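You operate a simulated robot arm through the tools that you are given. There is no shell and no other tool.

The job below is to be done with a simulated robot arm. You get a single attempt, and the scene is never put back.

## Task
Draw the hanging rod out, clamp it and hang the blue scarf over it.
Fine: loosen the clamp knob first, tighten it before the scarf goes on; force and drop nothing.

The check looks at the end state, three seconds after you hand in, the way a careful person would. Anything else that was tipped, shoved, dropped, spilled or broken makes it a failure.

## Robot
A 7-joint arm with a two-finger parallel gripper, fixed in place. Base frame: the origin is at the foot of the arm, x ahead of it, y to its left, z up. Readings come in m, rad, newtons and seconds.
With the tool pointing down near the work surface it reaches from about 0.1 to 0.7 m from the base axis. Its first joint turns from -2.897 to 2.897 rad. Payload 3.91 kg.
The tool frame sits at the grasp point between the pads (the TCP): z along the fingers, y along the line on which they close. The tips reach 0.03 m beyond it. Largest opening 0.11 m; finger width 0.02, thickness 0.01; the body of the gripper, 0.048 by 0.112 m, starts 0.055 m behind the TCP.
Orientation is that of the tool frame in the base frame, as [roll, pitch, yaw] about the fixed x, y, z axes, in that order (R = Rz(yaw) Ry(pitch) Rx(roll)). With the fingers straight down and closing along the base's y, the tool's x points along the base's -x, its y along +y and its z along -z.

## Interface
- The arm moves only by the tool apply_moves. Its argument "series" is a list of rows, each an object of numbers (a shift or turn left out is 0, a gripper value left out holds the last): "x", "y", "z": the shift along the tool's x, y, z in units of 300 mm (1.0 is 300 mm); "ax", "ay", "az": the turn, a rotation vector about the tool's x, y, z in units of 60 degrees (1.0 is 60 degrees); "fingers": the opening in per cent of the stroke, from 0 (shut) to 100 (fully open). In form: [{"x": .., "y": .., "z": .., "ax": .., "ay": .., "az": .., "fingers": ..}, ...]. A call has 1 to 20 rows; each row is the pose to reach, as a shift and turn from the pose commanded when the call began, along the tool's axes at that moment. A call with a number of a shift or a turn outside -1 to 1 is refused whole. Rows are played at 5 a second. More than 0.05 m and 0.15 rad between two rows, or a gripper value outside its range, and nothing of the call is played. A pose out of reach is approached as far as the arm can. The call stops where the force on the tool passes 50 N (or 10 N more than at its start, if that is more) or the arm is blocked; 0.2 s more then pass. The fingers move at their own pace (about 0.153 m/s each) and stop on an object; they squeeze with about 42 N. The grip force told is the motor's: it shows also when the fingers shut on nothing. Time passes only in rows, and 0.2 s behind the last, so rows that repeat a pose let the fingers close. The reply holds the time, the measured pose of the TCP, the force on the tool along the base axes, the opening and the grip force, in the units named above and with some noise, with the torque about the TCP (base axes, N m) and any sound that the robot's microphone picked up, and new pictures: "show" is both (left out), scene, wrist or none.
- Cameras (640 x 400 px; columns grow to the right, rows downward): "scene" is fixed at [0.0489, 0.649, 1.8714]; the picture's right is [-0.70, -0.72, 0.00], its down [-0.44, 0.43, -0.79] and it looks along [0.57, -0.55, -0.61] (base axes); focal length 355 px, centre (320, 200). "wrist" rides on the gripper at [0.077, 0.007, -0.114] in the tool frame; the picture's right is [-0.09, 1.00, 0.00], its down [-0.80, -0.07, -0.59] and it looks along [-0.59, -0.05, 0.80] (tool axes); focal length 270 px, centre (320, 200). There is no depth. A picture from a camera that has moved, and an enlarged one, comes with that camera's place and axes in the base frame and with its lens.
- raise_lower(by): slides the trunk up (or, below 0, down) by that many m; the arm rides with it, the base frame stays. It gives what a move gives, with no picture.
- enlarge(camera, box): a new picture of the part [left, top, right, bottom] of that camera's present view, enlarged. No time passes.
- job_done(): hands the job in; it is judged then, once.

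Places have to be worked out from the pictures, the camera data and where the tool is seen. Open the gripper and draw the arm clear of the work before you hand the job in, unless the task says otherwise.

The tools are called as a command line: name --argument value ..., lists and objects as JSON in quotes. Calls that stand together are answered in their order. apply_moves: Moves the arm, as the interface text tells. Its arguments: {"type":"object","properties":{"series":{"type":"array","items":{"type":"object","properties":{"x":{"type":"number"},"y":{"type":"number"},"z":{"type":"number"},"ax":{"type":"number"},"ay":{"type":"number"},"az":{"type":"number"},"fingers":{"type":"number"}}}},"show":{"type":"string","enum":["both","scene","wrist","none"]}},"required":["series"]} The other tools are called the same way: raise_lower (by) slides the trunk up or down; enlarge (camera, box) takes an enlarged picture of a part of a camera's view; job_done () hands the job in.

At the start:

```text
clock: 0.0
tool_pos: [0.3303, 0.0692, 1.5098]
orientation: [-3.141, -0.001, 3.141]
contact_force: [-0.3, 0.3, -0.5]
torque: [-0.01, 0.01, -0.01]
gripper_width: 0.11
gripper_force: 0.1
trunk travel left (down, up): [-0.607, 0.003]
```

scene: 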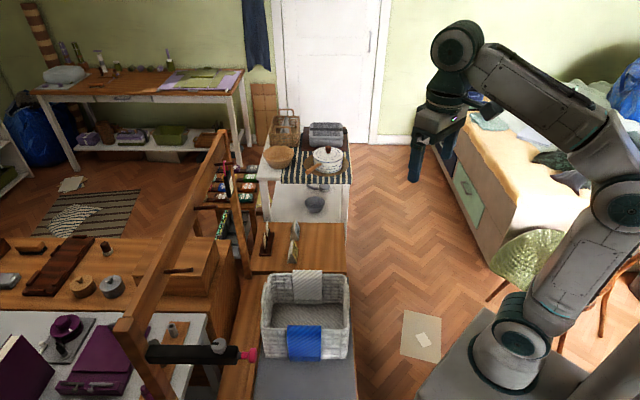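
wrist: 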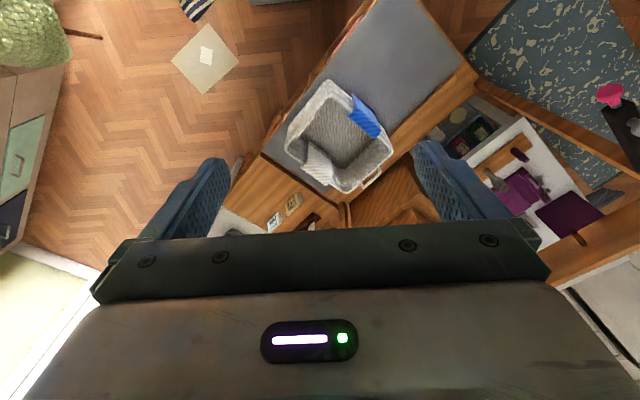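

I start by looking closely at the black bracket with the pink end, the knob and the basket with the blue scarf.

enlarge --camera "scene" --box '[120, 300, 280, 400]'

enlarge --camera "scene" --box '[200, 240, 400, 365]'

enlarge --camera "wrist" --box '[440, 40, 640, 165]'

enlarge --camera "wrist" --box '[240, 50, 440, 175]'

```text
4.00 times, centred on (200, 350) of scene
camera zoom: at [0.0489, 0.649, 1.8714], right [-0.7, -0.72, 0.0], down [-0.44, 0.43, -0.79], along [0.57, -0.55, -0.61], focal length 1420 px, centre (800, -400)
```

zoom: 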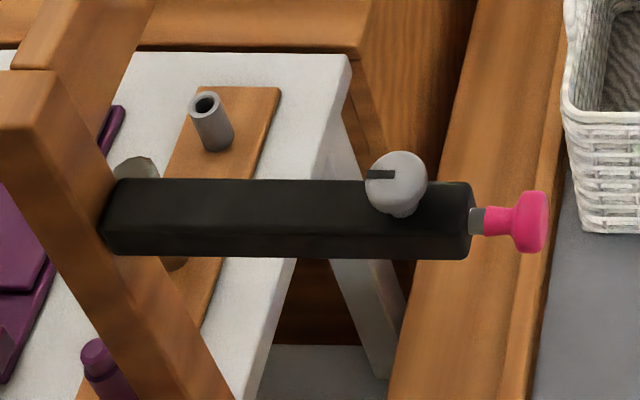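

```text
3.20 times, centred on (300, 302) of scene
camera zoom: at [0.0489, 0.649, 1.8714], right [-0.7, -0.72, 0.0], down [-0.44, 0.43, -0.79], along [0.57, -0.55, -0.61], focal length 1136 px, centre (384, -128)
```

zoom: 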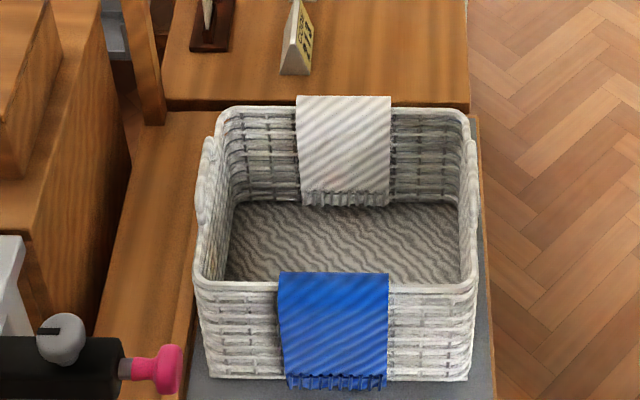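

```text
3.20 times, centred on (540, 102) of wrist
camera zoom: at [0.2534, 0.0743, 1.6248], right [0.09, 1.0, 0.0], down [0.8, -0.07, 0.59], along [0.59, -0.05, -0.8], focal length 865 px, centre (-384, 512)
```

zoom: 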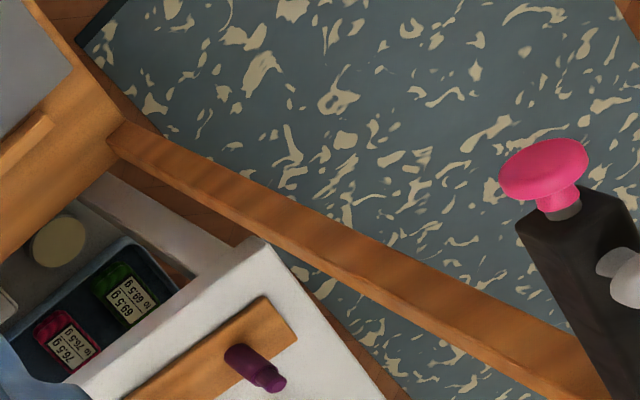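

```text
3.20 times, centred on (340, 112) of wrist
camera zoom: at [0.2534, 0.0743, 1.6248], right [0.09, 1.0, 0.0], down [0.8, -0.07, 0.59], along [0.59, -0.05, -0.8], focal length 865 px, centre (256, 480)
```

zoom: 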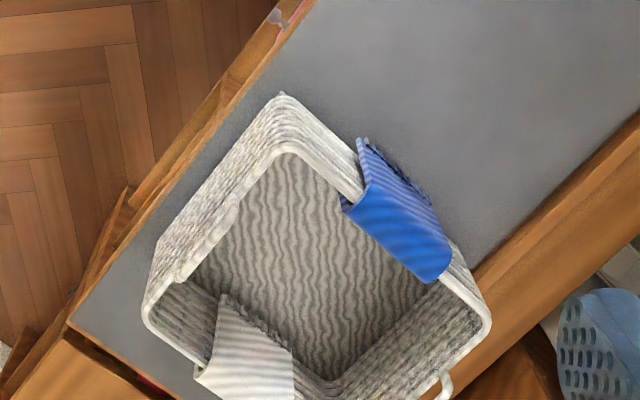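

The pink rod end triangulates to about (0.40, 0.49, 1.21). The grey clamp knob is at about (0.445, 0.535, 1.24), and the tube runs along the (-0.7, -0.7) direction. I move above that area for a closer look.

apply_moves --series '[{"x": -0.04, "y": 0.12, "z": 0.025}, {"x": -0.08, "y": 0.24, "z": 0.05}, {"x": -0.12, "y": 0.36, "z": 0.075}, {"x": -0.16, "y": 0.48, "z": 0.1}, {"x": -0.2, "y": 0.6, "z": 0.125}, {"x": -0.24, "y": 0.72, "z": 0.15}, {"x": -0.28, "y": 0.84, "z": 0.175}, {"x": -0.32, "y": 0.96, "z": 0.2}, {"x": -0.32, "y": 0.96, "z": 0.2}]'

```text
clock: 2.0
tool_pos: [0.4244, 0.3563, 1.4535]
orientation: [3.141, 0.003, 3.141]
contact_force: [-0.6, 0.2, -0.7]
torque: [0.03, 0.01, -0.02]
gripper_width: 0.1102
gripper_force: 0.0
trunk travel left (down, up): [-0.607, 0.003]
camera wrist: at [0.3488, 0.3621, 1.568], right [0.09, 1.0, 0.0], down [0.8, -0.07, 0.6], along [0.59, -0.05, -0.8], focal length 270 px, centre (320, 200)
```

scene: 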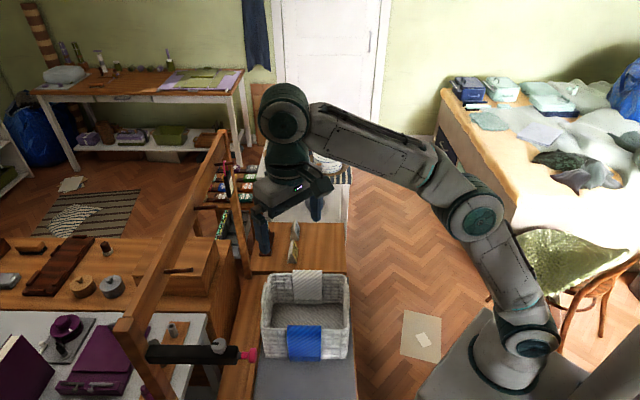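
wrist: 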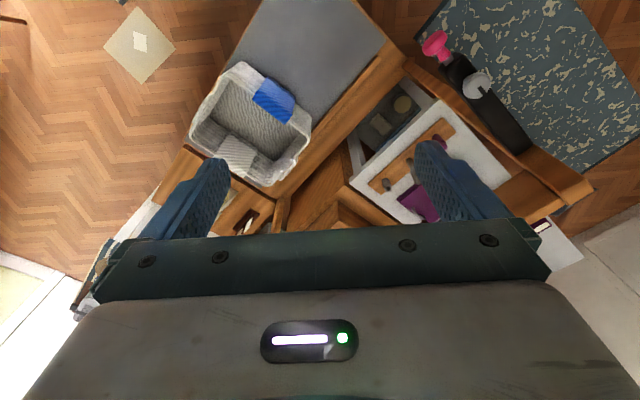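

The view is clear, so I zoom in on the knob and rod.

enlarge --camera "wrist" --box '[400, 20, 560, 120]'

enlarge --camera "wrist" --box '[180, 50, 340, 150]'

enlarge --camera "scene" --box '[200, 330, 264, 370]'

```text
4.00 times, centred on (480, 70) of wrist
camera zoom: at [0.3488, 0.3621, 1.568], right [0.09, 1.0, 0.0], down [0.8, -0.07, 0.6], along [0.59, -0.05, -0.8], focal length 1081 px, centre (-320, 720)
```

zoom: 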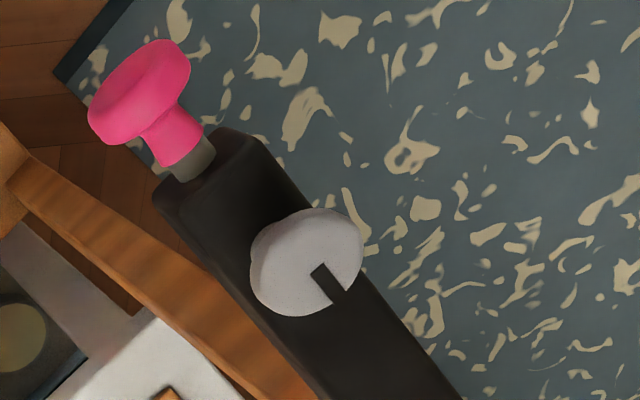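

```text
4.00 times, centred on (260, 100) of wrist
camera zoom: at [0.3488, 0.3621, 1.568], right [0.09, 1.0, 0.0], down [0.8, -0.07, 0.6], along [0.59, -0.05, -0.8], focal length 1081 px, centre (560, 600)
```

zoom: 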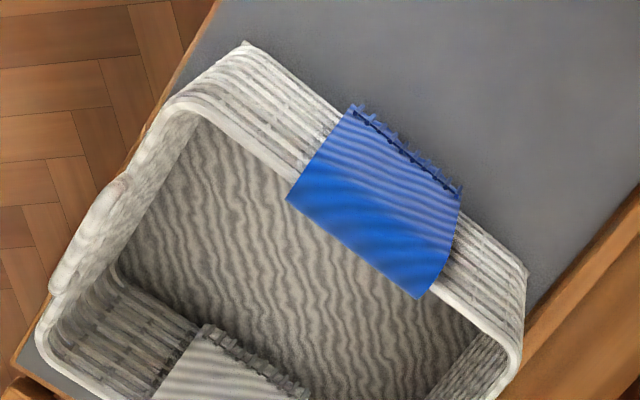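

```text
10.00 times, centred on (232, 350) of scene
camera zoom: at [0.0489, 0.649, 1.8714], right [-0.7, -0.72, 0.0], down [-0.44, 0.43, -0.79], along [0.57, -0.55, -0.61], focal length 3551 px, centre (1200, -1300)
```

zoom: 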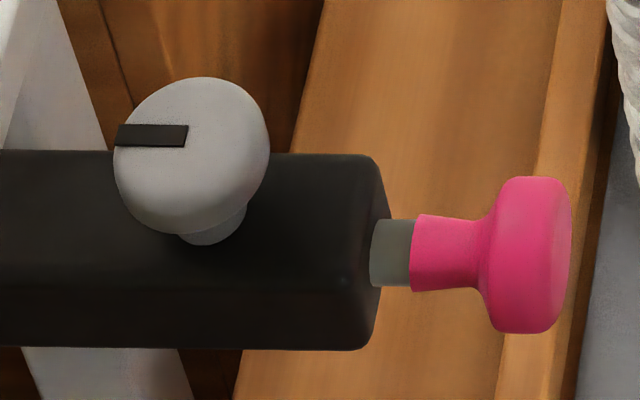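

The knob is a disc about 3 cm across on a vertical stem. Its top is at about (0.441, 0.535, 1.25), and its dark pointer lies along the tube towards the post. I move over it, staying above everything, to check alignment.

apply_moves --series '[{"x": -0.01, "y": 0.1, "z": 0.05}, {"x": -0.02, "y": 0.2, "z": 0.11}, {"x": -0.03, "y": 0.3, "z": 0.17}, {"x": -0.04, "y": 0.4, "z": 0.23}, {"x": -0.05, "y": 0.5, "z": 0.29}, {"x": -0.05, "y": 0.595, "z": 0.35}, {"x": -0.05, "y": 0.595, "z": 0.4}, {"x": -0.05, "y": 0.595, "z": 0.4}]'

```text
clock: 3.8
tool_pos: [0.4281, 0.5157, 1.3258]
orientation: [3.141, -0.001, 3.141]
contact_force: [-0.2, -0.9, -0.5]
torque: [-0.01, -0.02, 0.0]
gripper_width: 0.1099
gripper_force: 0.0
out of reach, approached as far as the arm can: row 3, 4, 5, 6, 7, 8
trunk travel left (down, up): [-0.607, 0.003]
camera wrist: at [0.351, 0.5223, 1.441], right [0.09, 1.0, 0.0], down [0.8, -0.07, 0.59], along [0.59, -0.05, -0.8], focal length 270 px, centre (320, 200)
```

scene: 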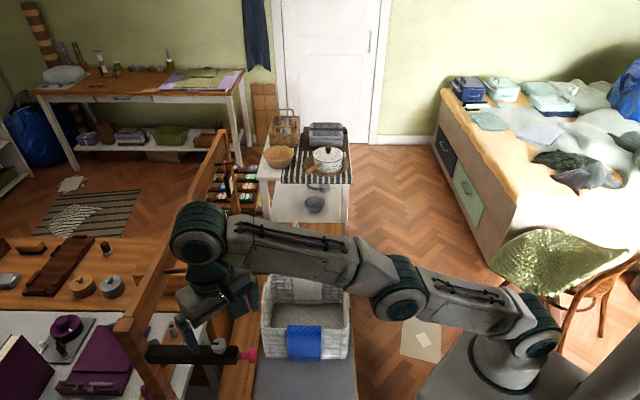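
wrist: 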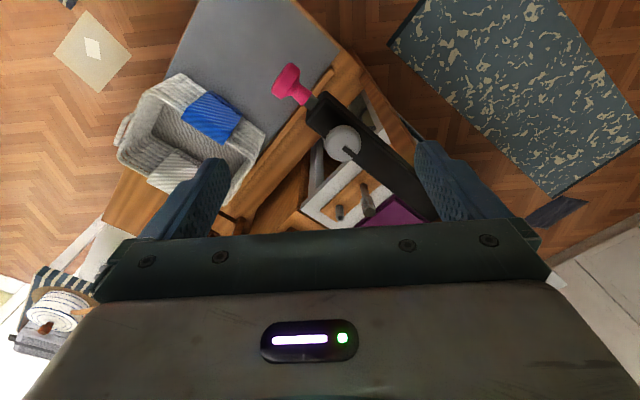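

The arm stopped slightly short at radius 0.67, because reach is tighter at this height. Going lower should extend the reach, and the open fingers straddle the knob with room to spare. I zoom to refine the alignment and descend a little.

enlarge --camera "wrist" --box '[260, 50, 420, 150]'

apply_moves --series '[{"z": 0.04}, {"z": 0.08}, {"z": 0.1}, {"z": 0.1}]'

```text
4.00 times, centred on (340, 100) of wrist
camera zoom: at [0.351, 0.5223, 1.441], right [0.09, 1.0, 0.0], down [0.8, -0.07, 0.59], along [0.59, -0.05, -0.8], focal length 1081 px, centre (240, 600)
```

zoom: 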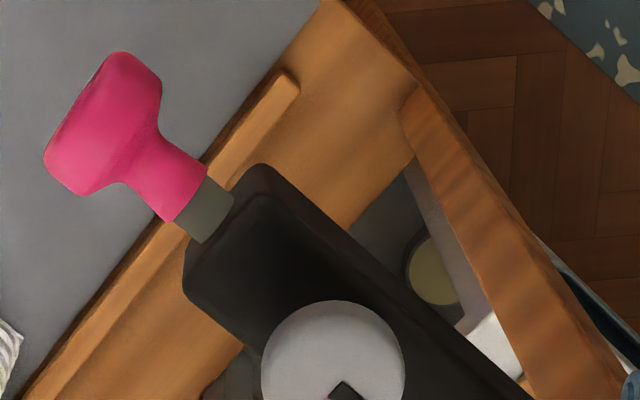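

```text
clock: 4.8
tool_pos: [0.4258, 0.5175, 1.2966]
orientation: [3.141, -0.002, 3.141]
contact_force: [-0.3, 0.6, -0.3]
torque: [-0.01, 0.0, -0.01]
gripper_width: 0.1099
gripper_force: 0.1
trunk travel left (down, up): [-0.607, 0.003]
camera wrist: at [0.3502, 0.5226, 1.4111], right [0.09, 1.0, 0.0], down [0.8, -0.07, 0.59], along [0.59, -0.05, -0.8], focal length 270 px, centre (320, 200)
```

scene: 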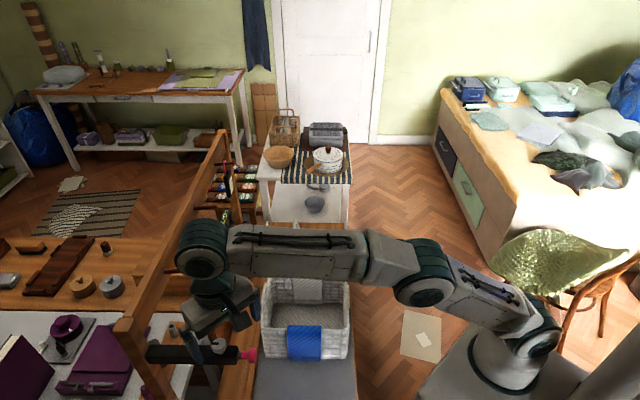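
wrist: 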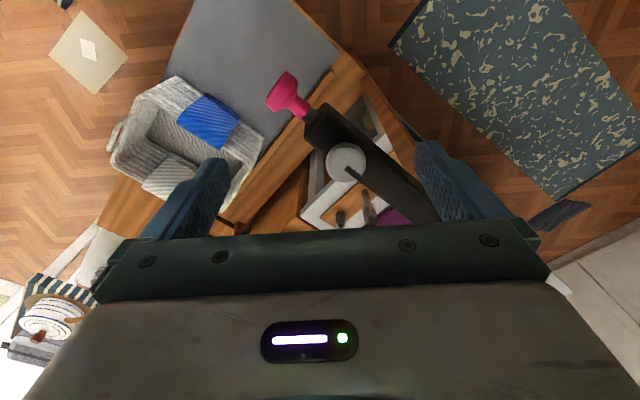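

The knob centre now reads as (0.437, 0.533). I centre on it laterally and descend a bit more.

apply_moves --series '[{"x": -0.02, "y": 0.025, "z": 0.02}, {"x": -0.04, "y": 0.052, "z": 0.05}, {"x": -0.04, "y": 0.052, "z": 0.06}]' --show "wrist"

enlarge --camera "wrist" --box '[220, 80, 460, 230]'

enlarge --camera "scene" --box '[160, 290, 288, 370]'

```text
clock: 5.6
tool_pos: [0.4405, 0.5314, 1.2788]
orientation: [-3.14, -0.001, -3.141]
contact_force: [0.8, 0.1, -0.7]
torque: [-0.01, 0.02, 0.0]
gripper_width: 0.11
gripper_force: 0.1
trunk travel left (down, up): [-0.607, 0.003]
camera wrist: at [0.3622, 0.5374, 1.3932], right [0.09, 1.0, 0.0], down [0.8, -0.07, 0.59], along [0.59, -0.05, -0.8], focal length 270 px, centre (320, 200)
```

wrist: 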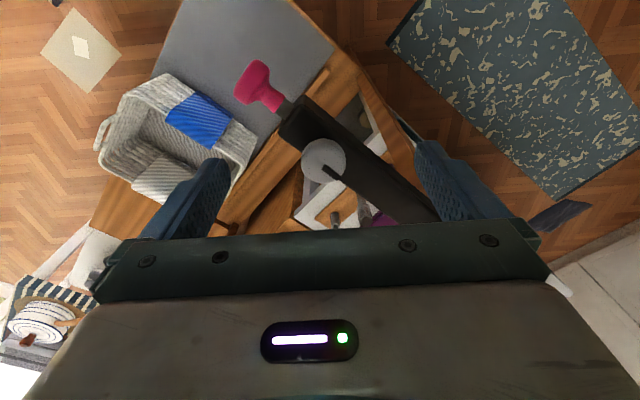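

```text
2.67 times, centred on (340, 155) of wrist
camera zoom: at [0.3622, 0.5374, 1.3932], right [0.09, 1.0, 0.0], down [0.8, -0.07, 0.59], along [0.59, -0.05, -0.8], focal length 721 px, centre (267, 320)
```

zoom: 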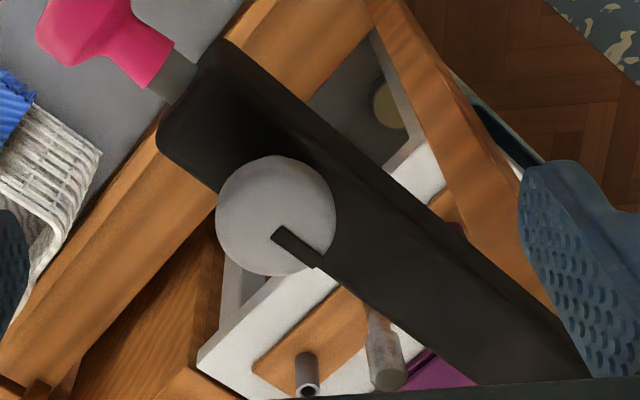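

```text
5.00 times, centred on (224, 330) of scene
camera zoom: at [0.0489, 0.649, 1.8714], right [-0.7, -0.72, 0.0], down [-0.44, 0.43, -0.79], along [0.57, -0.55, -0.61], focal length 1775 px, centre (800, -450)
```

zoom: 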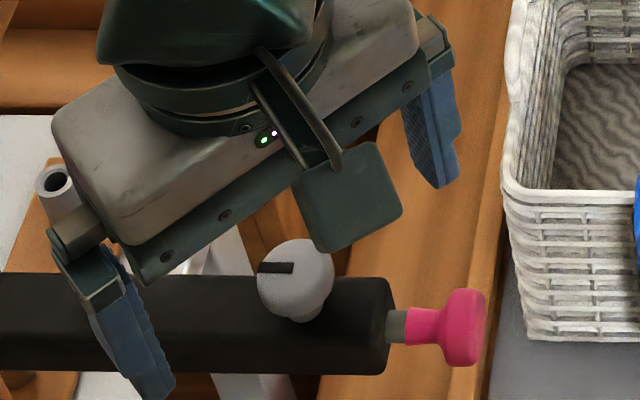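

The TCP is at (0.4405, 0.531) and the knob at (0.4416, 0.533), so they line up. I lower until the tips sit just beside the disc, keeping clear of the tube, and close on it.

apply_moves --series '[{"x": -0.003, "y": 0.006, "z": 0.025, "fingers": 100}, {"x": -0.003, "y": 0.006, "z": 0.047, "fingers": 100}, {"x": -0.003, "y": 0.006, "z": 0.047, "fingers": 50}, {"x": -0.003, "y": 0.006, "z": 0.047, "fingers": 50}]'

enlarge --camera "wrist" --box '[220, 80, 460, 230]'

enlarge --camera "scene" --box '[160, 290, 288, 370]'

```text
clock: 6.6
tool_pos: [0.4406, 0.5331, 1.2648]
orientation: [-3.142, 0.0, 3.141]
contact_force: [-0.6, -0.3, 0.6]
torque: [0.02, 0.0, -0.02]
gripper_width: 0.0549
gripper_force: 0.1
trunk travel left (down, up): [-0.607, 0.003]
camera wrist: at [0.3633, 0.5391, 1.3796], right [0.09, 1.0, 0.0], down [0.8, -0.07, 0.59], along [0.59, -0.05, -0.8], focal length 270 px, centre (320, 200)
```

scene: 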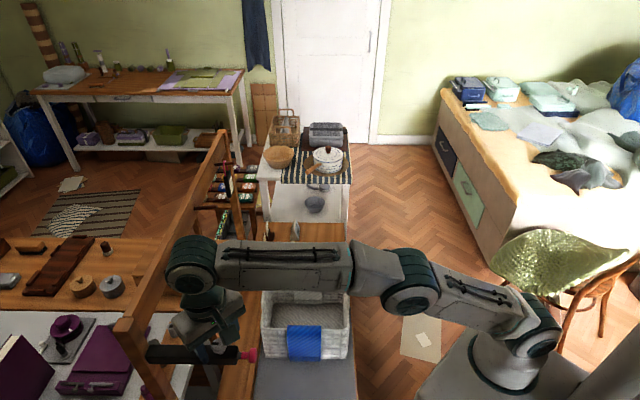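
wrist: 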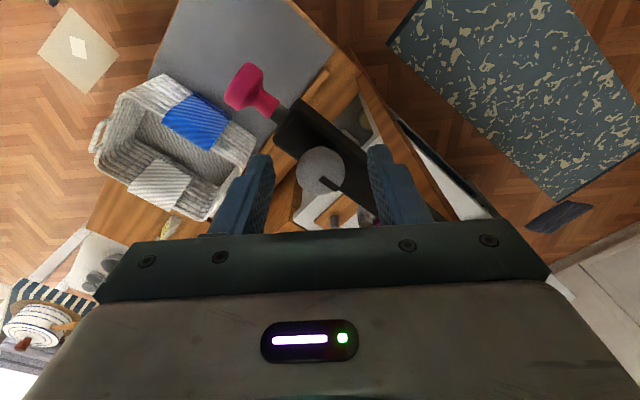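

```text
2.67 times, centred on (340, 155) of wrist
camera zoom: at [0.3633, 0.5391, 1.3796], right [0.09, 1.0, 0.0], down [0.8, -0.07, 0.59], along [0.59, -0.05, -0.8], focal length 721 px, centre (267, 320)
```

zoom: 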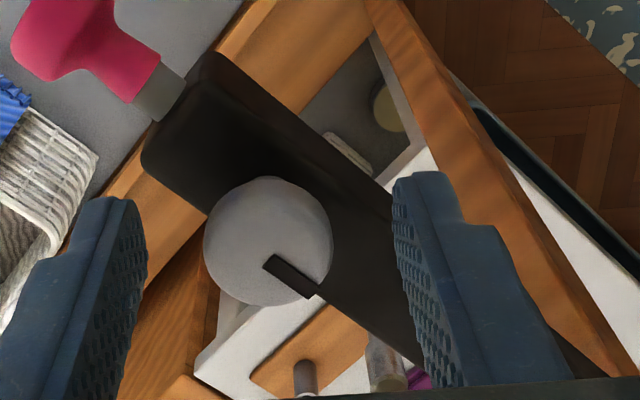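

```text
5.00 times, centred on (224, 330) of scene
camera zoom: at [0.0489, 0.649, 1.8714], right [-0.7, -0.72, 0.0], down [-0.44, 0.43, -0.79], along [0.57, -0.55, -0.61], focal length 1775 px, centre (800, -450)
```

zoom: 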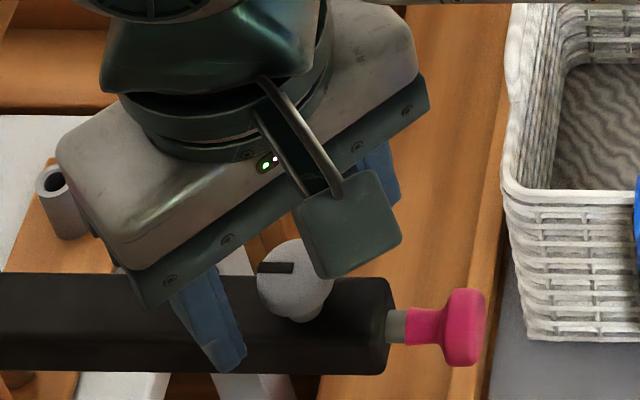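

The fingers bracket the disc evenly. I close on it.

apply_moves --series '[{"fingers": 30}, {"fingers": 20}, {"fingers": 20}, {"fingers": 20}]' --show "wrist"

enlarge --camera "wrist" --box '[220, 80, 460, 230]'

```text
clock: 7.6
tool_pos: [0.4396, 0.5327, 1.2654]
orientation: [-3.141, 0.0, -3.141]
contact_force: [-0.2, 1.1, 1.4]
torque: [0.02, 0.06, -0.01]
gripper_width: 0.0275
gripper_force: 45.0
trunk travel left (down, up): [-0.607, 0.003]
camera wrist: at [0.3633, 0.5392, 1.3796], right [0.09, 1.0, 0.0], down [0.8, -0.07, 0.59], along [0.59, -0.05, -0.8], focal length 270 px, centre (320, 200)
```

wrist: 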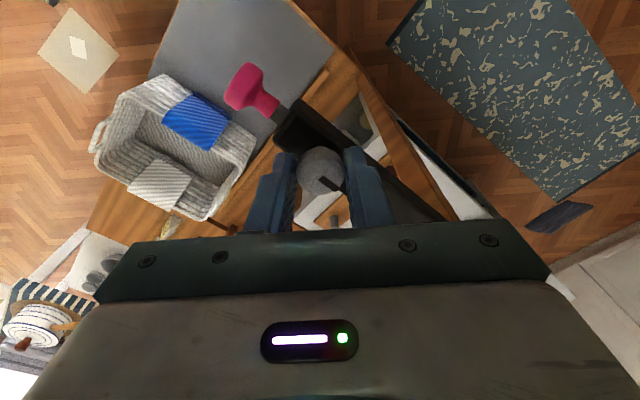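

```text
2.67 times, centred on (340, 155) of wrist
camera zoom: at [0.3633, 0.5392, 1.3796], right [0.09, 1.0, 0.0], down [0.8, -0.07, 0.59], along [0.59, -0.05, -0.8], focal length 721 px, centre (267, 320)
```

zoom: 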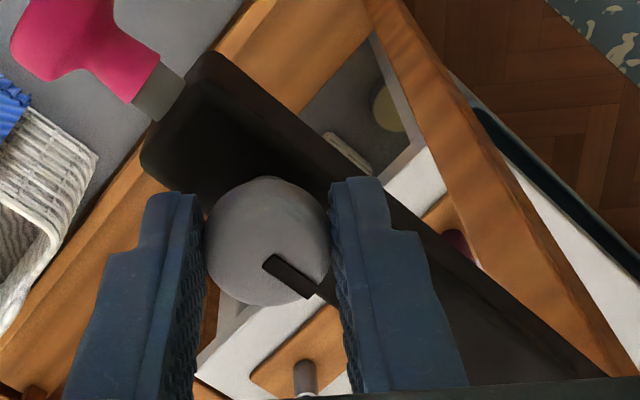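

I have a firm grip (0.0275 m opening). I turn counter-clockwise seen from above, which is the loosening direction, by a small amount and check torque and pointer.

apply_moves --series '[{"az": -0.05}, {"az": -0.1}, {"az": -0.15}, {"az": -0.2}, {"az": -0.25}, {"az": -0.25}]' --show "wrist"

enlarge --camera "wrist" --box '[220, 80, 460, 230]'

```text
clock: 9.0
tool_pos: [0.4398, 0.5329, 1.2642]
orientation: [-3.141, 0.0, -2.881]
contact_force: [1.0, -4.3, -5.1]
torque: [-0.24, -0.45, -0.01]
gripper_width: 0.0278
gripper_force: 44.9
trunk travel left (down, up): [-0.607, 0.003]
camera wrist: at [0.3643, 0.5186, 1.3796], right [-0.17, 0.98, 0.0], down [0.79, 0.14, 0.59], along [0.59, 0.1, -0.8], focal length 270 px, centre (320, 200)
```

wrist: 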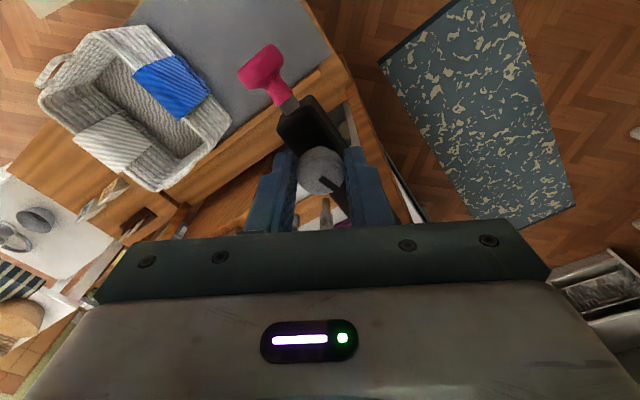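

```text
2.67 times, centred on (340, 155) of wrist
camera zoom: at [0.3643, 0.5186, 1.3796], right [-0.17, 0.98, 0.0], down [0.79, 0.14, 0.59], along [0.59, 0.1, -0.8], focal length 721 px, centre (267, 320)
```

zoom: 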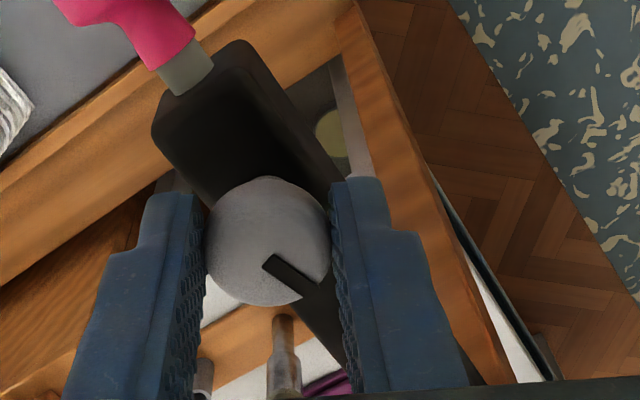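

The pointer stayed fixed relative to the fingers, so the knob turned with them at low torque. I continue counter-clockwise.

apply_moves --series '[{"az": -0.06}, {"az": -0.12}, {"az": -0.18}, {"az": -0.24}, {"az": -0.3}, {"az": -0.36}, {"az": -0.42}, {"az": -0.48}, {"az": -0.5}, {"az": -0.5}]' --show "wrist"

enlarge --camera "wrist" --box '[220, 80, 460, 230]'

```text
clock: 11.2
tool_pos: [0.4403, 0.5309, 1.2641]
orientation: [3.141, -0.003, -2.356]
contact_force: [-2.5, -17.9, -17.8]
torque: [-1.17, 0.74, 0.0]
gripper_width: 0.0277
gripper_force: 45.3
trunk travel left (down, up): [-0.607, 0.003]
camera wrist: at [0.3821, 0.4813, 1.3798], right [-0.64, 0.77, 0.0], down [0.62, 0.52, 0.59], along [0.45, 0.38, -0.81], focal length 270 px, centre (320, 200)
```

wrist: 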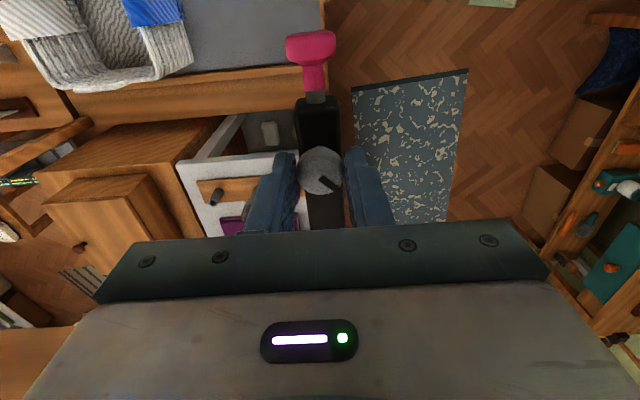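

```text
2.67 times, centred on (340, 155) of wrist
camera zoom: at [0.3821, 0.4813, 1.3798], right [-0.64, 0.77, 0.0], down [0.62, 0.52, 0.59], along [0.45, 0.38, -0.81], focal length 721 px, centre (267, 320)
```

zoom: 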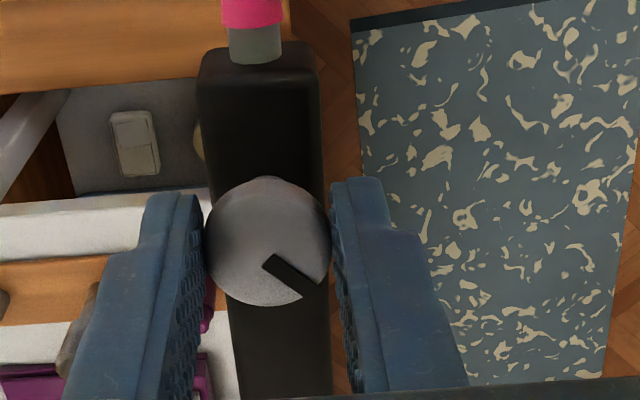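

It has turned 45° with no twist torque, but a side load of about 18 N built up from slight off-centring. I open, let it relax, then regrip centred.

apply_moves --series '[{"fingers": 45}, {"fingers": 45}, {"fingers": 45}]' --show "both"

enlarge --camera "wrist" --box '[220, 80, 460, 230]'

enlarge --camera "scene" --box '[160, 290, 288, 370]'

```text
clock: 12.0
tool_pos: [0.4393, 0.5356, 1.2661]
orientation: [3.14, 0.0, -2.357]
contact_force: [0.6, 0.5, -0.3]
torque: [-0.04, 0.01, 0.01]
gripper_width: 0.0496
gripper_force: 0.0
trunk travel left (down, up): [-0.607, 0.003]
camera wrist: at [0.3805, 0.4836, 1.38], right [-0.64, 0.77, 0.0], down [0.62, 0.52, 0.59], along [0.46, 0.38, -0.8], focal length 270 px, centre (320, 200)
```

scene: 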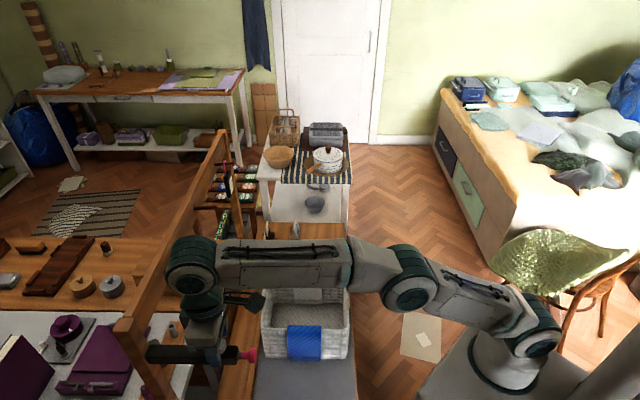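
wrist: 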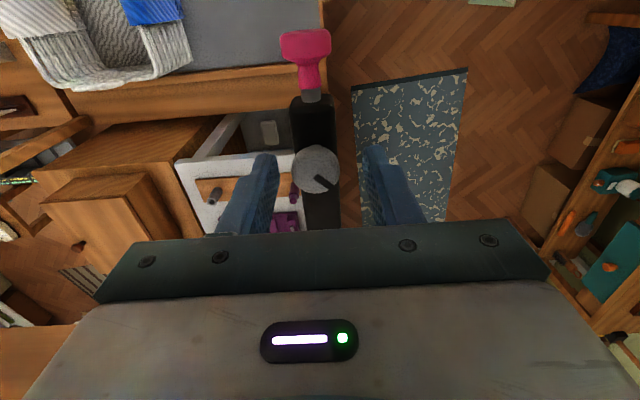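

```text
2.67 times, centred on (340, 155) of wrist
camera zoom: at [0.3805, 0.4836, 1.38], right [-0.64, 0.77, 0.0], down [0.62, 0.52, 0.59], along [0.46, 0.38, -0.8], focal length 721 px, centre (267, 320)
```

zoom: 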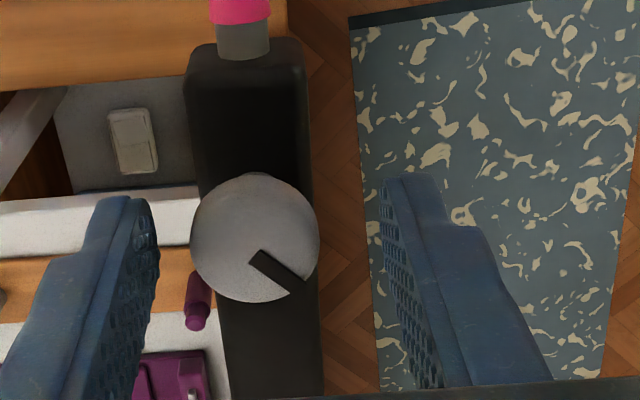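

```text
5.00 times, centred on (224, 330) of scene
camera zoom: at [0.0489, 0.649, 1.8714], right [-0.7, -0.72, 0.0], down [-0.44, 0.43, -0.79], along [0.57, -0.55, -0.61], focal length 1775 px, centre (800, -450)
```

zoom: 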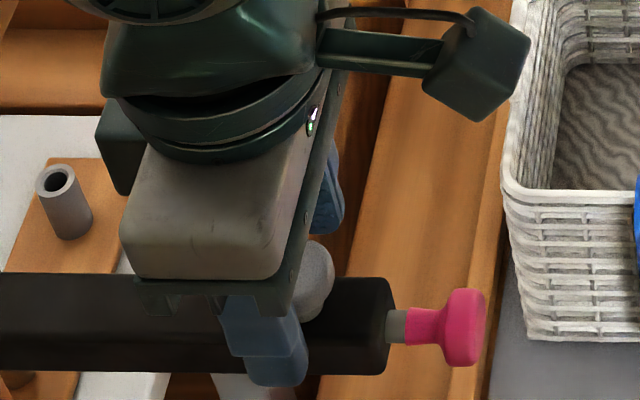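

The knob sits about 3.4 mm to the camera-left of the finger mid-plane. I recentre, regrip and keep turning counter-clockwise.

apply_moves --series '[{"y": -0.011, "x": 0.004, "fingers": 45}, {"y": -0.011, "x": 0.004, "fingers": 30}, {"y": -0.011, "x": 0.004, "fingers": 20}, {"y": -0.011, "x": 0.004, "fingers": 20}, {"y": -0.011, "x": 0.004, "fingers": 20}]' --show "none"

apply_moves --series '[{"az": -0.06}, {"az": -0.12}, {"az": -0.18}, {"az": -0.24}, {"az": -0.3}, {"az": -0.36}, {"az": -0.42}, {"az": -0.48}, {"az": -0.5}, {"az": -0.5}]' --show "wrist"

enlarge --camera "wrist" --box '[220, 80, 460, 230]'

```text
clock: 13.2
tool_pos: [0.4396, 0.5317, 1.2659]
orientation: [3.141, 0.001, -2.356]
contact_force: [-1.4, 1.8, 1.6]
torque: [0.15, 0.09, 0.0]
gripper_width: 0.0275
gripper_force: 45.2
trunk travel left (down, up): [-0.607, 0.003]
```

```text
clock: 15.4
tool_pos: [0.4404, 0.5311, 1.2658]
orientation: [3.141, 0.001, -1.832]
contact_force: [4.9, 4.0, 8.9]
torque: [-0.15, -0.13, -0.01]
gripper_width: 0.0275
gripper_force: 44.7
trunk travel left (down, up): [-0.607, 0.003]
camera wrist: at [0.4154, 0.4568, 1.3798], right [-0.94, 0.34, 0.0], down [0.28, 0.75, 0.6], along [0.2, 0.56, -0.8], focal length 270 px, centre (320, 200)
```

wrist: 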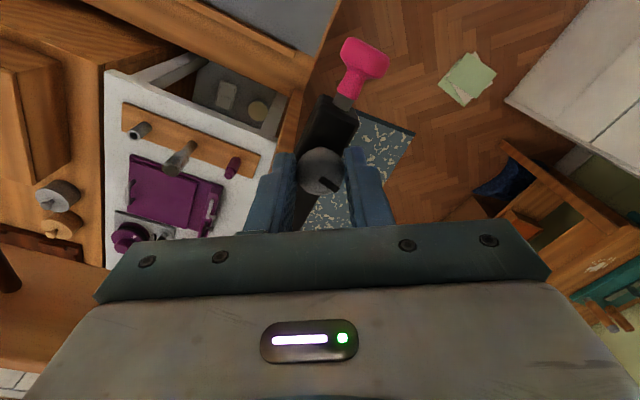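

```text
2.67 times, centred on (340, 155) of wrist
camera zoom: at [0.4154, 0.4568, 1.3798], right [-0.94, 0.34, 0.0], down [0.28, 0.75, 0.6], along [0.2, 0.56, -0.8], focal length 721 px, centre (267, 320)
```

zoom: 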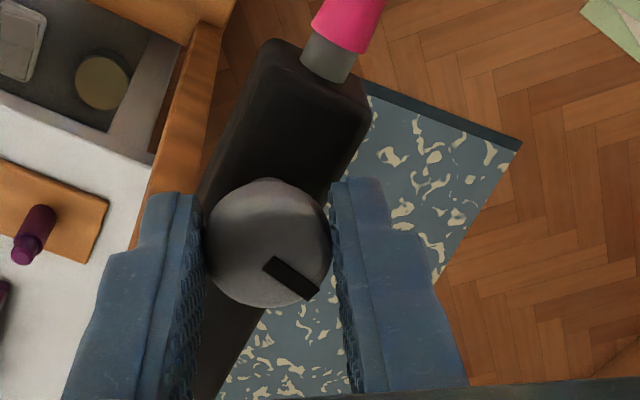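

It has turned about 75° in total, freely and at low load. I go on by roughly another 20°.

apply_moves --series '[{"az": -0.05}, {"az": -0.1}, {"az": -0.15}, {"az": -0.2}, {"az": -0.25}, {"az": -0.3}, {"az": -0.3}]' --show "wrist"

enlarge --camera "wrist" --box '[220, 80, 460, 230]'

```text
clock: 17.0
tool_pos: [0.4425, 0.5304, 1.2656]
orientation: [3.141, -0.001, -1.519]
contact_force: [9.6, 1.8, 10.7]
torque: [0.2, -0.31, -0.61]
gripper_width: 0.0272
gripper_force: 45.1
trunk travel left (down, up): [-0.607, 0.003]
camera wrist: at [0.44, 0.4516, 1.3797], right [-1.0, 0.04, 0.0], down [0.03, 0.8, 0.6], along [0.02, 0.59, -0.8], focal length 270 px, centre (320, 200)
```

wrist: 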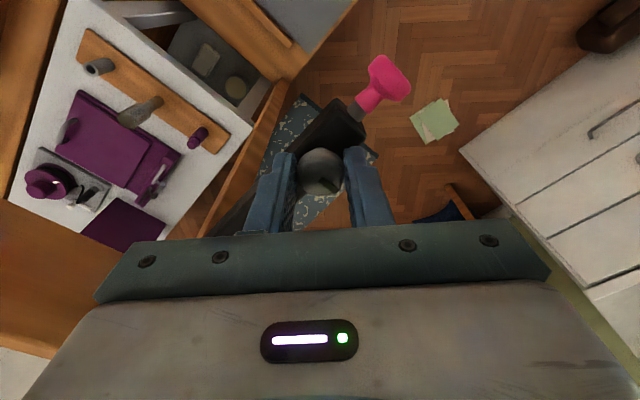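

```text
2.67 times, centred on (340, 155) of wrist
camera zoom: at [0.44, 0.4516, 1.3797], right [-1.0, 0.04, 0.0], down [0.03, 0.8, 0.6], along [0.02, 0.59, -0.8], focal length 721 px, centre (267, 320)
```

zoom: 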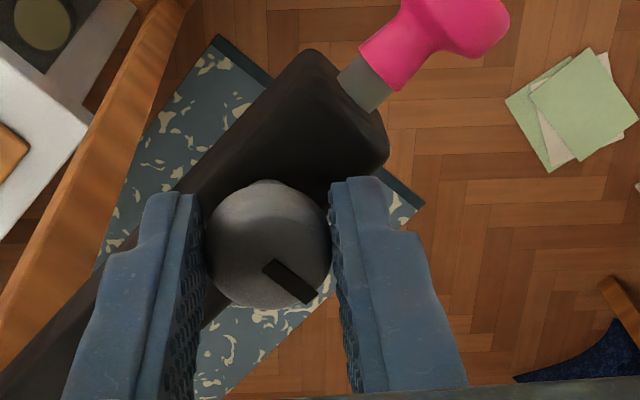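

A twist torque of 0.61 N m has appeared at about 90°, which is the loosened end stop. I back off a touch, open and lift clear.

apply_moves --series '[{"az": 0.03}, {"az": 0.03, "fingers": 50}, {"az": 0.03, "fingers": 60}, {"az": 0.03, "fingers": 60}, {"az": 0.03, "z": -0.1, "fingers": 60}, {"az": 0.03, "z": -0.2, "fingers": 60}, {"az": 0.03, "z": -0.2, "fingers": 60}]'

enlarge --camera "wrist" --box '[220, 40, 460, 190]'

enlarge --camera "scene" --box '[160, 290, 288, 370]'

```text
clock: 18.6
tool_pos: [0.4328, 0.5188, 1.3189]
orientation: [-3.14, 0.003, -1.551]
contact_force: [-0.4, 0.2, -0.2]
torque: [-0.04, 0.02, -0.01]
gripper_width: 0.066
gripper_force: 0.1
out of reach, approached as far as the arm can: row 6, 7
trunk travel left (down, up): [-0.607, 0.003]
camera wrist: at [0.4291, 0.4397, 1.4318], right [-1.0, 0.07, 0.0], down [0.05, 0.8, 0.6], along [0.04, 0.59, -0.8], focal length 270 px, centre (320, 200)
```

scene: 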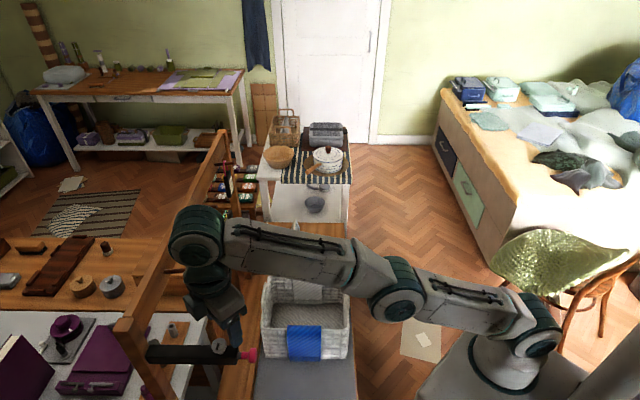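
wrist: 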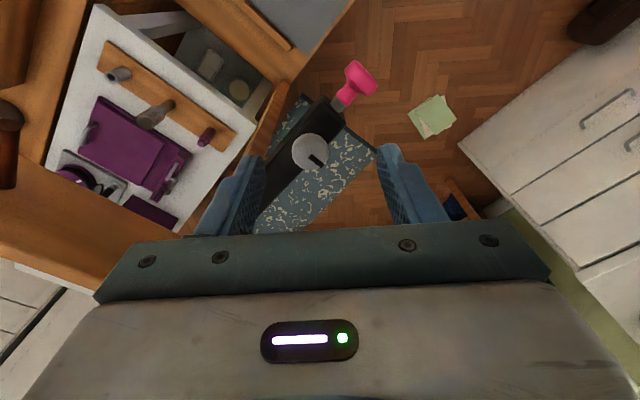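

```text
2.67 times, centred on (340, 115) of wrist
camera zoom: at [0.4291, 0.4397, 1.4318], right [-1.0, 0.07, 0.0], down [0.05, 0.8, 0.6], along [0.04, 0.59, -0.8], focal length 721 px, centre (267, 427)
```

zoom: 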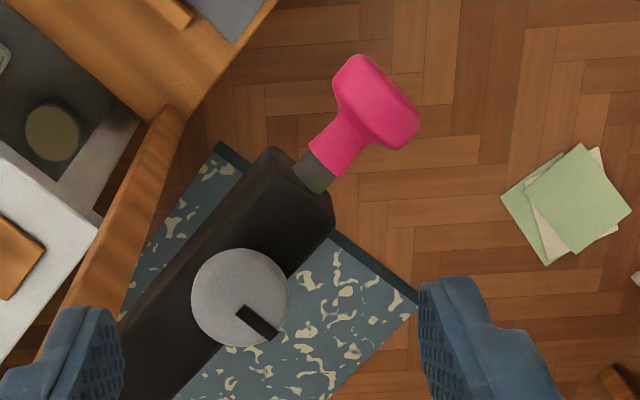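

```text
5.00 times, centred on (224, 330) of scene
camera zoom: at [0.0489, 0.649, 1.8714], right [-0.7, -0.72, 0.0], down [-0.44, 0.43, -0.79], along [0.57, -0.55, -0.61], focal length 1775 px, centre (800, -450)
```

zoom: 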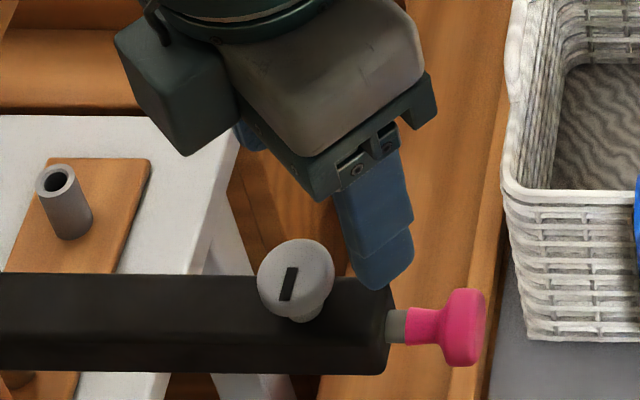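

The pointer now sits perpendicular to the tube, so the clamp is loose. Next I move over the pink cap at about (0.401, 0.492, 1.212) and align the fingers across the rod.

apply_moves --series '[{"x": 0.03, "y": 0.036, "az": 0.1, "fingers": 60}, {"x": 0.06, "y": 0.072, "az": 0.22, "fingers": 80}, {"x": 0.088, "y": 0.108, "az": 0.34, "fingers": 80}, {"x": 0.088, "y": 0.108, "az": 0.46, "fingers": 80}, {"x": 0.088, "y": 0.108, "az": 0.58, "fingers": 80}, {"x": 0.088, "y": 0.108, "az": 0.69, "fingers": 80}, {"x": 0.088, "y": 0.108, "az": 0.769, "fingers": 80}, {"x": 0.088, "y": 0.108, "z": 0.1, "az": 0.769, "fingers": 80}, {"x": 0.088, "y": 0.108, "z": 0.13, "az": 0.769, "fingers": 80}]'

enlarge --camera "wrist" --box '[220, 60, 460, 210]'

enlarge --camera "scene" --box '[160, 290, 288, 370]'

```text
clock: 20.6
tool_pos: [0.4025, 0.4936, 1.28]
orientation: [3.141, 0.0, -2.356]
contact_force: [-0.1, 0.0, 0.1]
torque: [-0.02, -0.02, -0.02]
gripper_width: 0.088
gripper_force: 0.1
trunk travel left (down, up): [-0.607, 0.003]
camera wrist: at [0.3443, 0.4422, 1.3941], right [-0.64, 0.77, 0.0], down [0.62, 0.52, 0.59], along [0.46, 0.38, -0.8], focal length 270 px, centre (320, 200)
```

scene: 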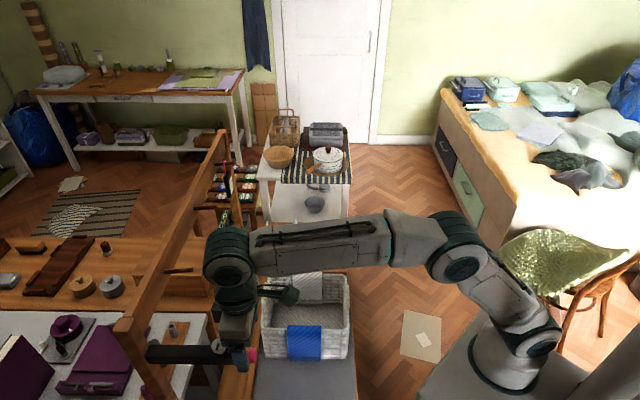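
wrist: 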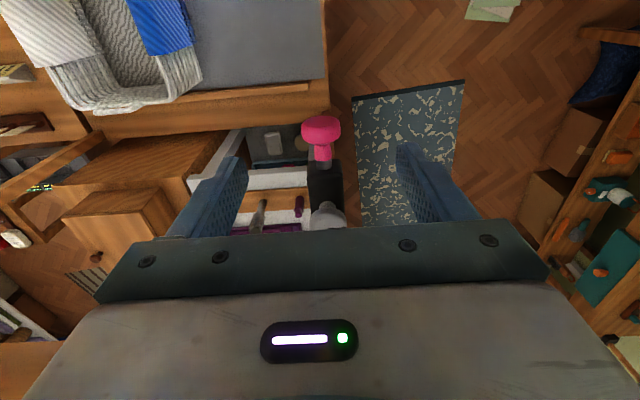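

```text
2.67 times, centred on (340, 135) of wrist
camera zoom: at [0.3443, 0.4422, 1.3941], right [-0.64, 0.77, 0.0], down [0.62, 0.52, 0.59], along [0.46, 0.38, -0.8], focal length 721 px, centre (267, 373)
```

zoom: 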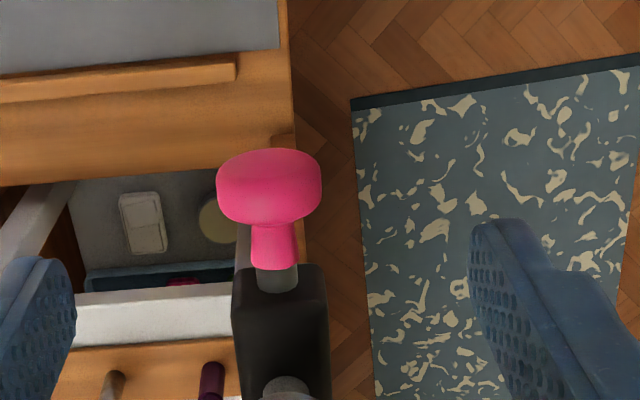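

```text
5.00 times, centred on (224, 330) of scene
camera zoom: at [0.0489, 0.649, 1.8714], right [-0.7, -0.72, 0.0], down [-0.44, 0.43, -0.79], along [0.57, -0.55, -0.61], focal length 1775 px, centre (800, -450)
```

zoom: 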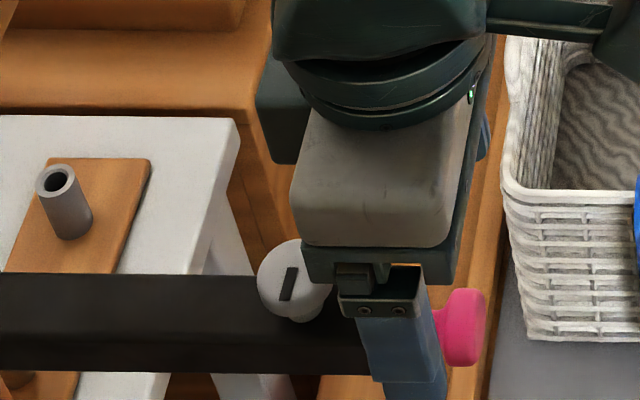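

The cap is about 4 mm further out along the rod than the TCP. I correct for that, descend around it and close.

apply_moves --series '[{"x": 0.013, "y": -0.003, "z": 0.06, "fingers": 80}, {"x": 0.013, "y": -0.003, "z": 0.12, "fingers": 80}, {"x": 0.013, "y": -0.003, "z": 0.18, "fingers": 80}, {"x": 0.013, "y": -0.003, "z": 0.22, "fingers": 80}, {"x": 0.013, "y": -0.003, "z": 0.22, "fingers": 45}, {"x": 0.013, "y": -0.003, "z": 0.22, "fingers": 45}]'

enlarge --camera "wrist" --box '[220, 80, 460, 230]'

enlarge --camera "scene" --box '[160, 290, 288, 370]'

```text
clock: 22.0
tool_pos: [0.401, 0.4886, 1.2135]
orientation: [3.141, 0.0, -2.354]
contact_force: [-0.4, -0.6, 0.6]
torque: [0.04, -0.02, -0.01]
gripper_width: 0.0496
gripper_force: 0.0
trunk travel left (down, up): [-0.607, 0.003]
camera wrist: at [0.342, 0.4382, 1.3267], right [-0.64, 0.77, 0.0], down [0.62, 0.52, 0.59], along [0.46, 0.38, -0.8], focal length 270 px, centre (320, 200)
```

scene: 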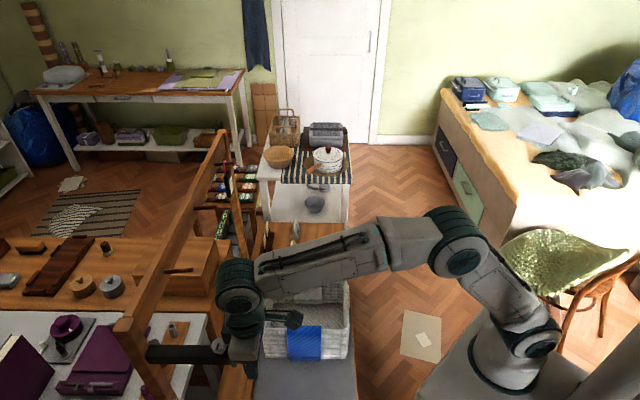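
wrist: 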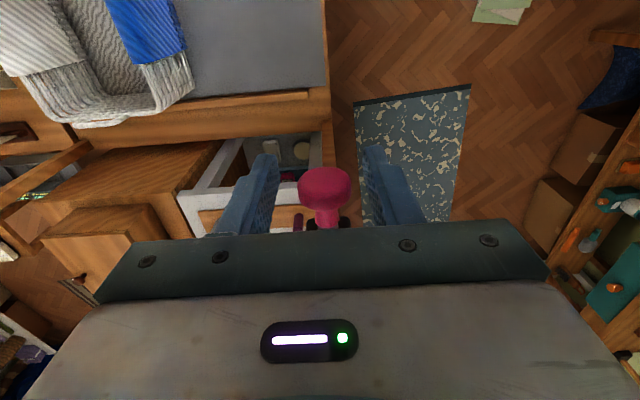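

```text
2.67 times, centred on (340, 155) of wrist
camera zoom: at [0.342, 0.4382, 1.3267], right [-0.64, 0.77, 0.0], down [0.62, 0.52, 0.59], along [0.46, 0.38, -0.8], focal length 721 px, centre (267, 320)
```

zoom: 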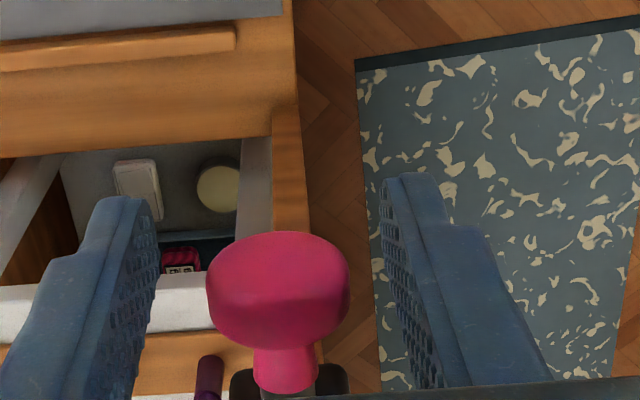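

```text
5.00 times, centred on (224, 330) of scene
camera zoom: at [0.0489, 0.649, 1.8714], right [-0.7, -0.72, 0.0], down [-0.44, 0.43, -0.79], along [0.57, -0.55, -0.61], focal length 1775 px, centre (800, -450)
```

zoom: 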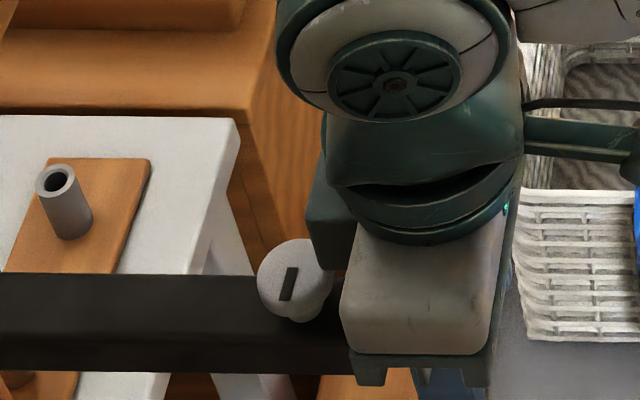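

The cap is between the pads, about 2 mm off-centre. I nudge over and close on it.

apply_moves --series '[{"y": 0.006, "fingers": 45}, {"y": 0.006, "fingers": 32}, {"y": 0.006, "fingers": 20}, {"y": 0.006, "fingers": 20}, {"y": 0.006, "fingers": 20}]' --show "wrist"

```text
clock: 23.2
tool_pos: [0.3988, 0.492, 1.213]
orientation: [-3.141, -0.002, -2.355]
contact_force: [0.1, -0.4, 0.7]
torque: [0.02, 0.01, 0.03]
gripper_width: 0.027
gripper_force: 44.8
trunk travel left (down, up): [-0.607, 0.003]
camera wrist: at [0.3408, 0.44, 1.3275], right [-0.64, 0.77, 0.0], down [0.62, 0.52, 0.59], along [0.46, 0.38, -0.8], focal length 270 px, centre (320, 200)
```

wrist: 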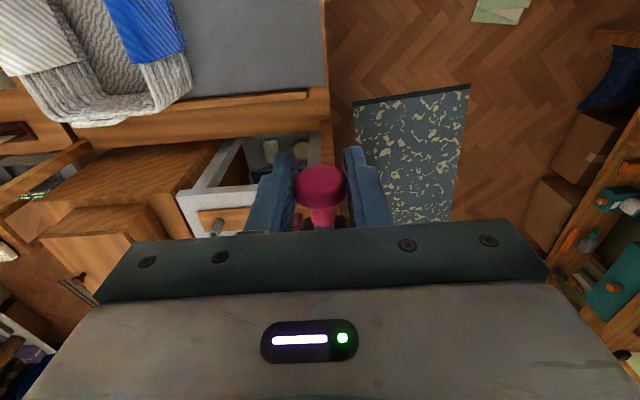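

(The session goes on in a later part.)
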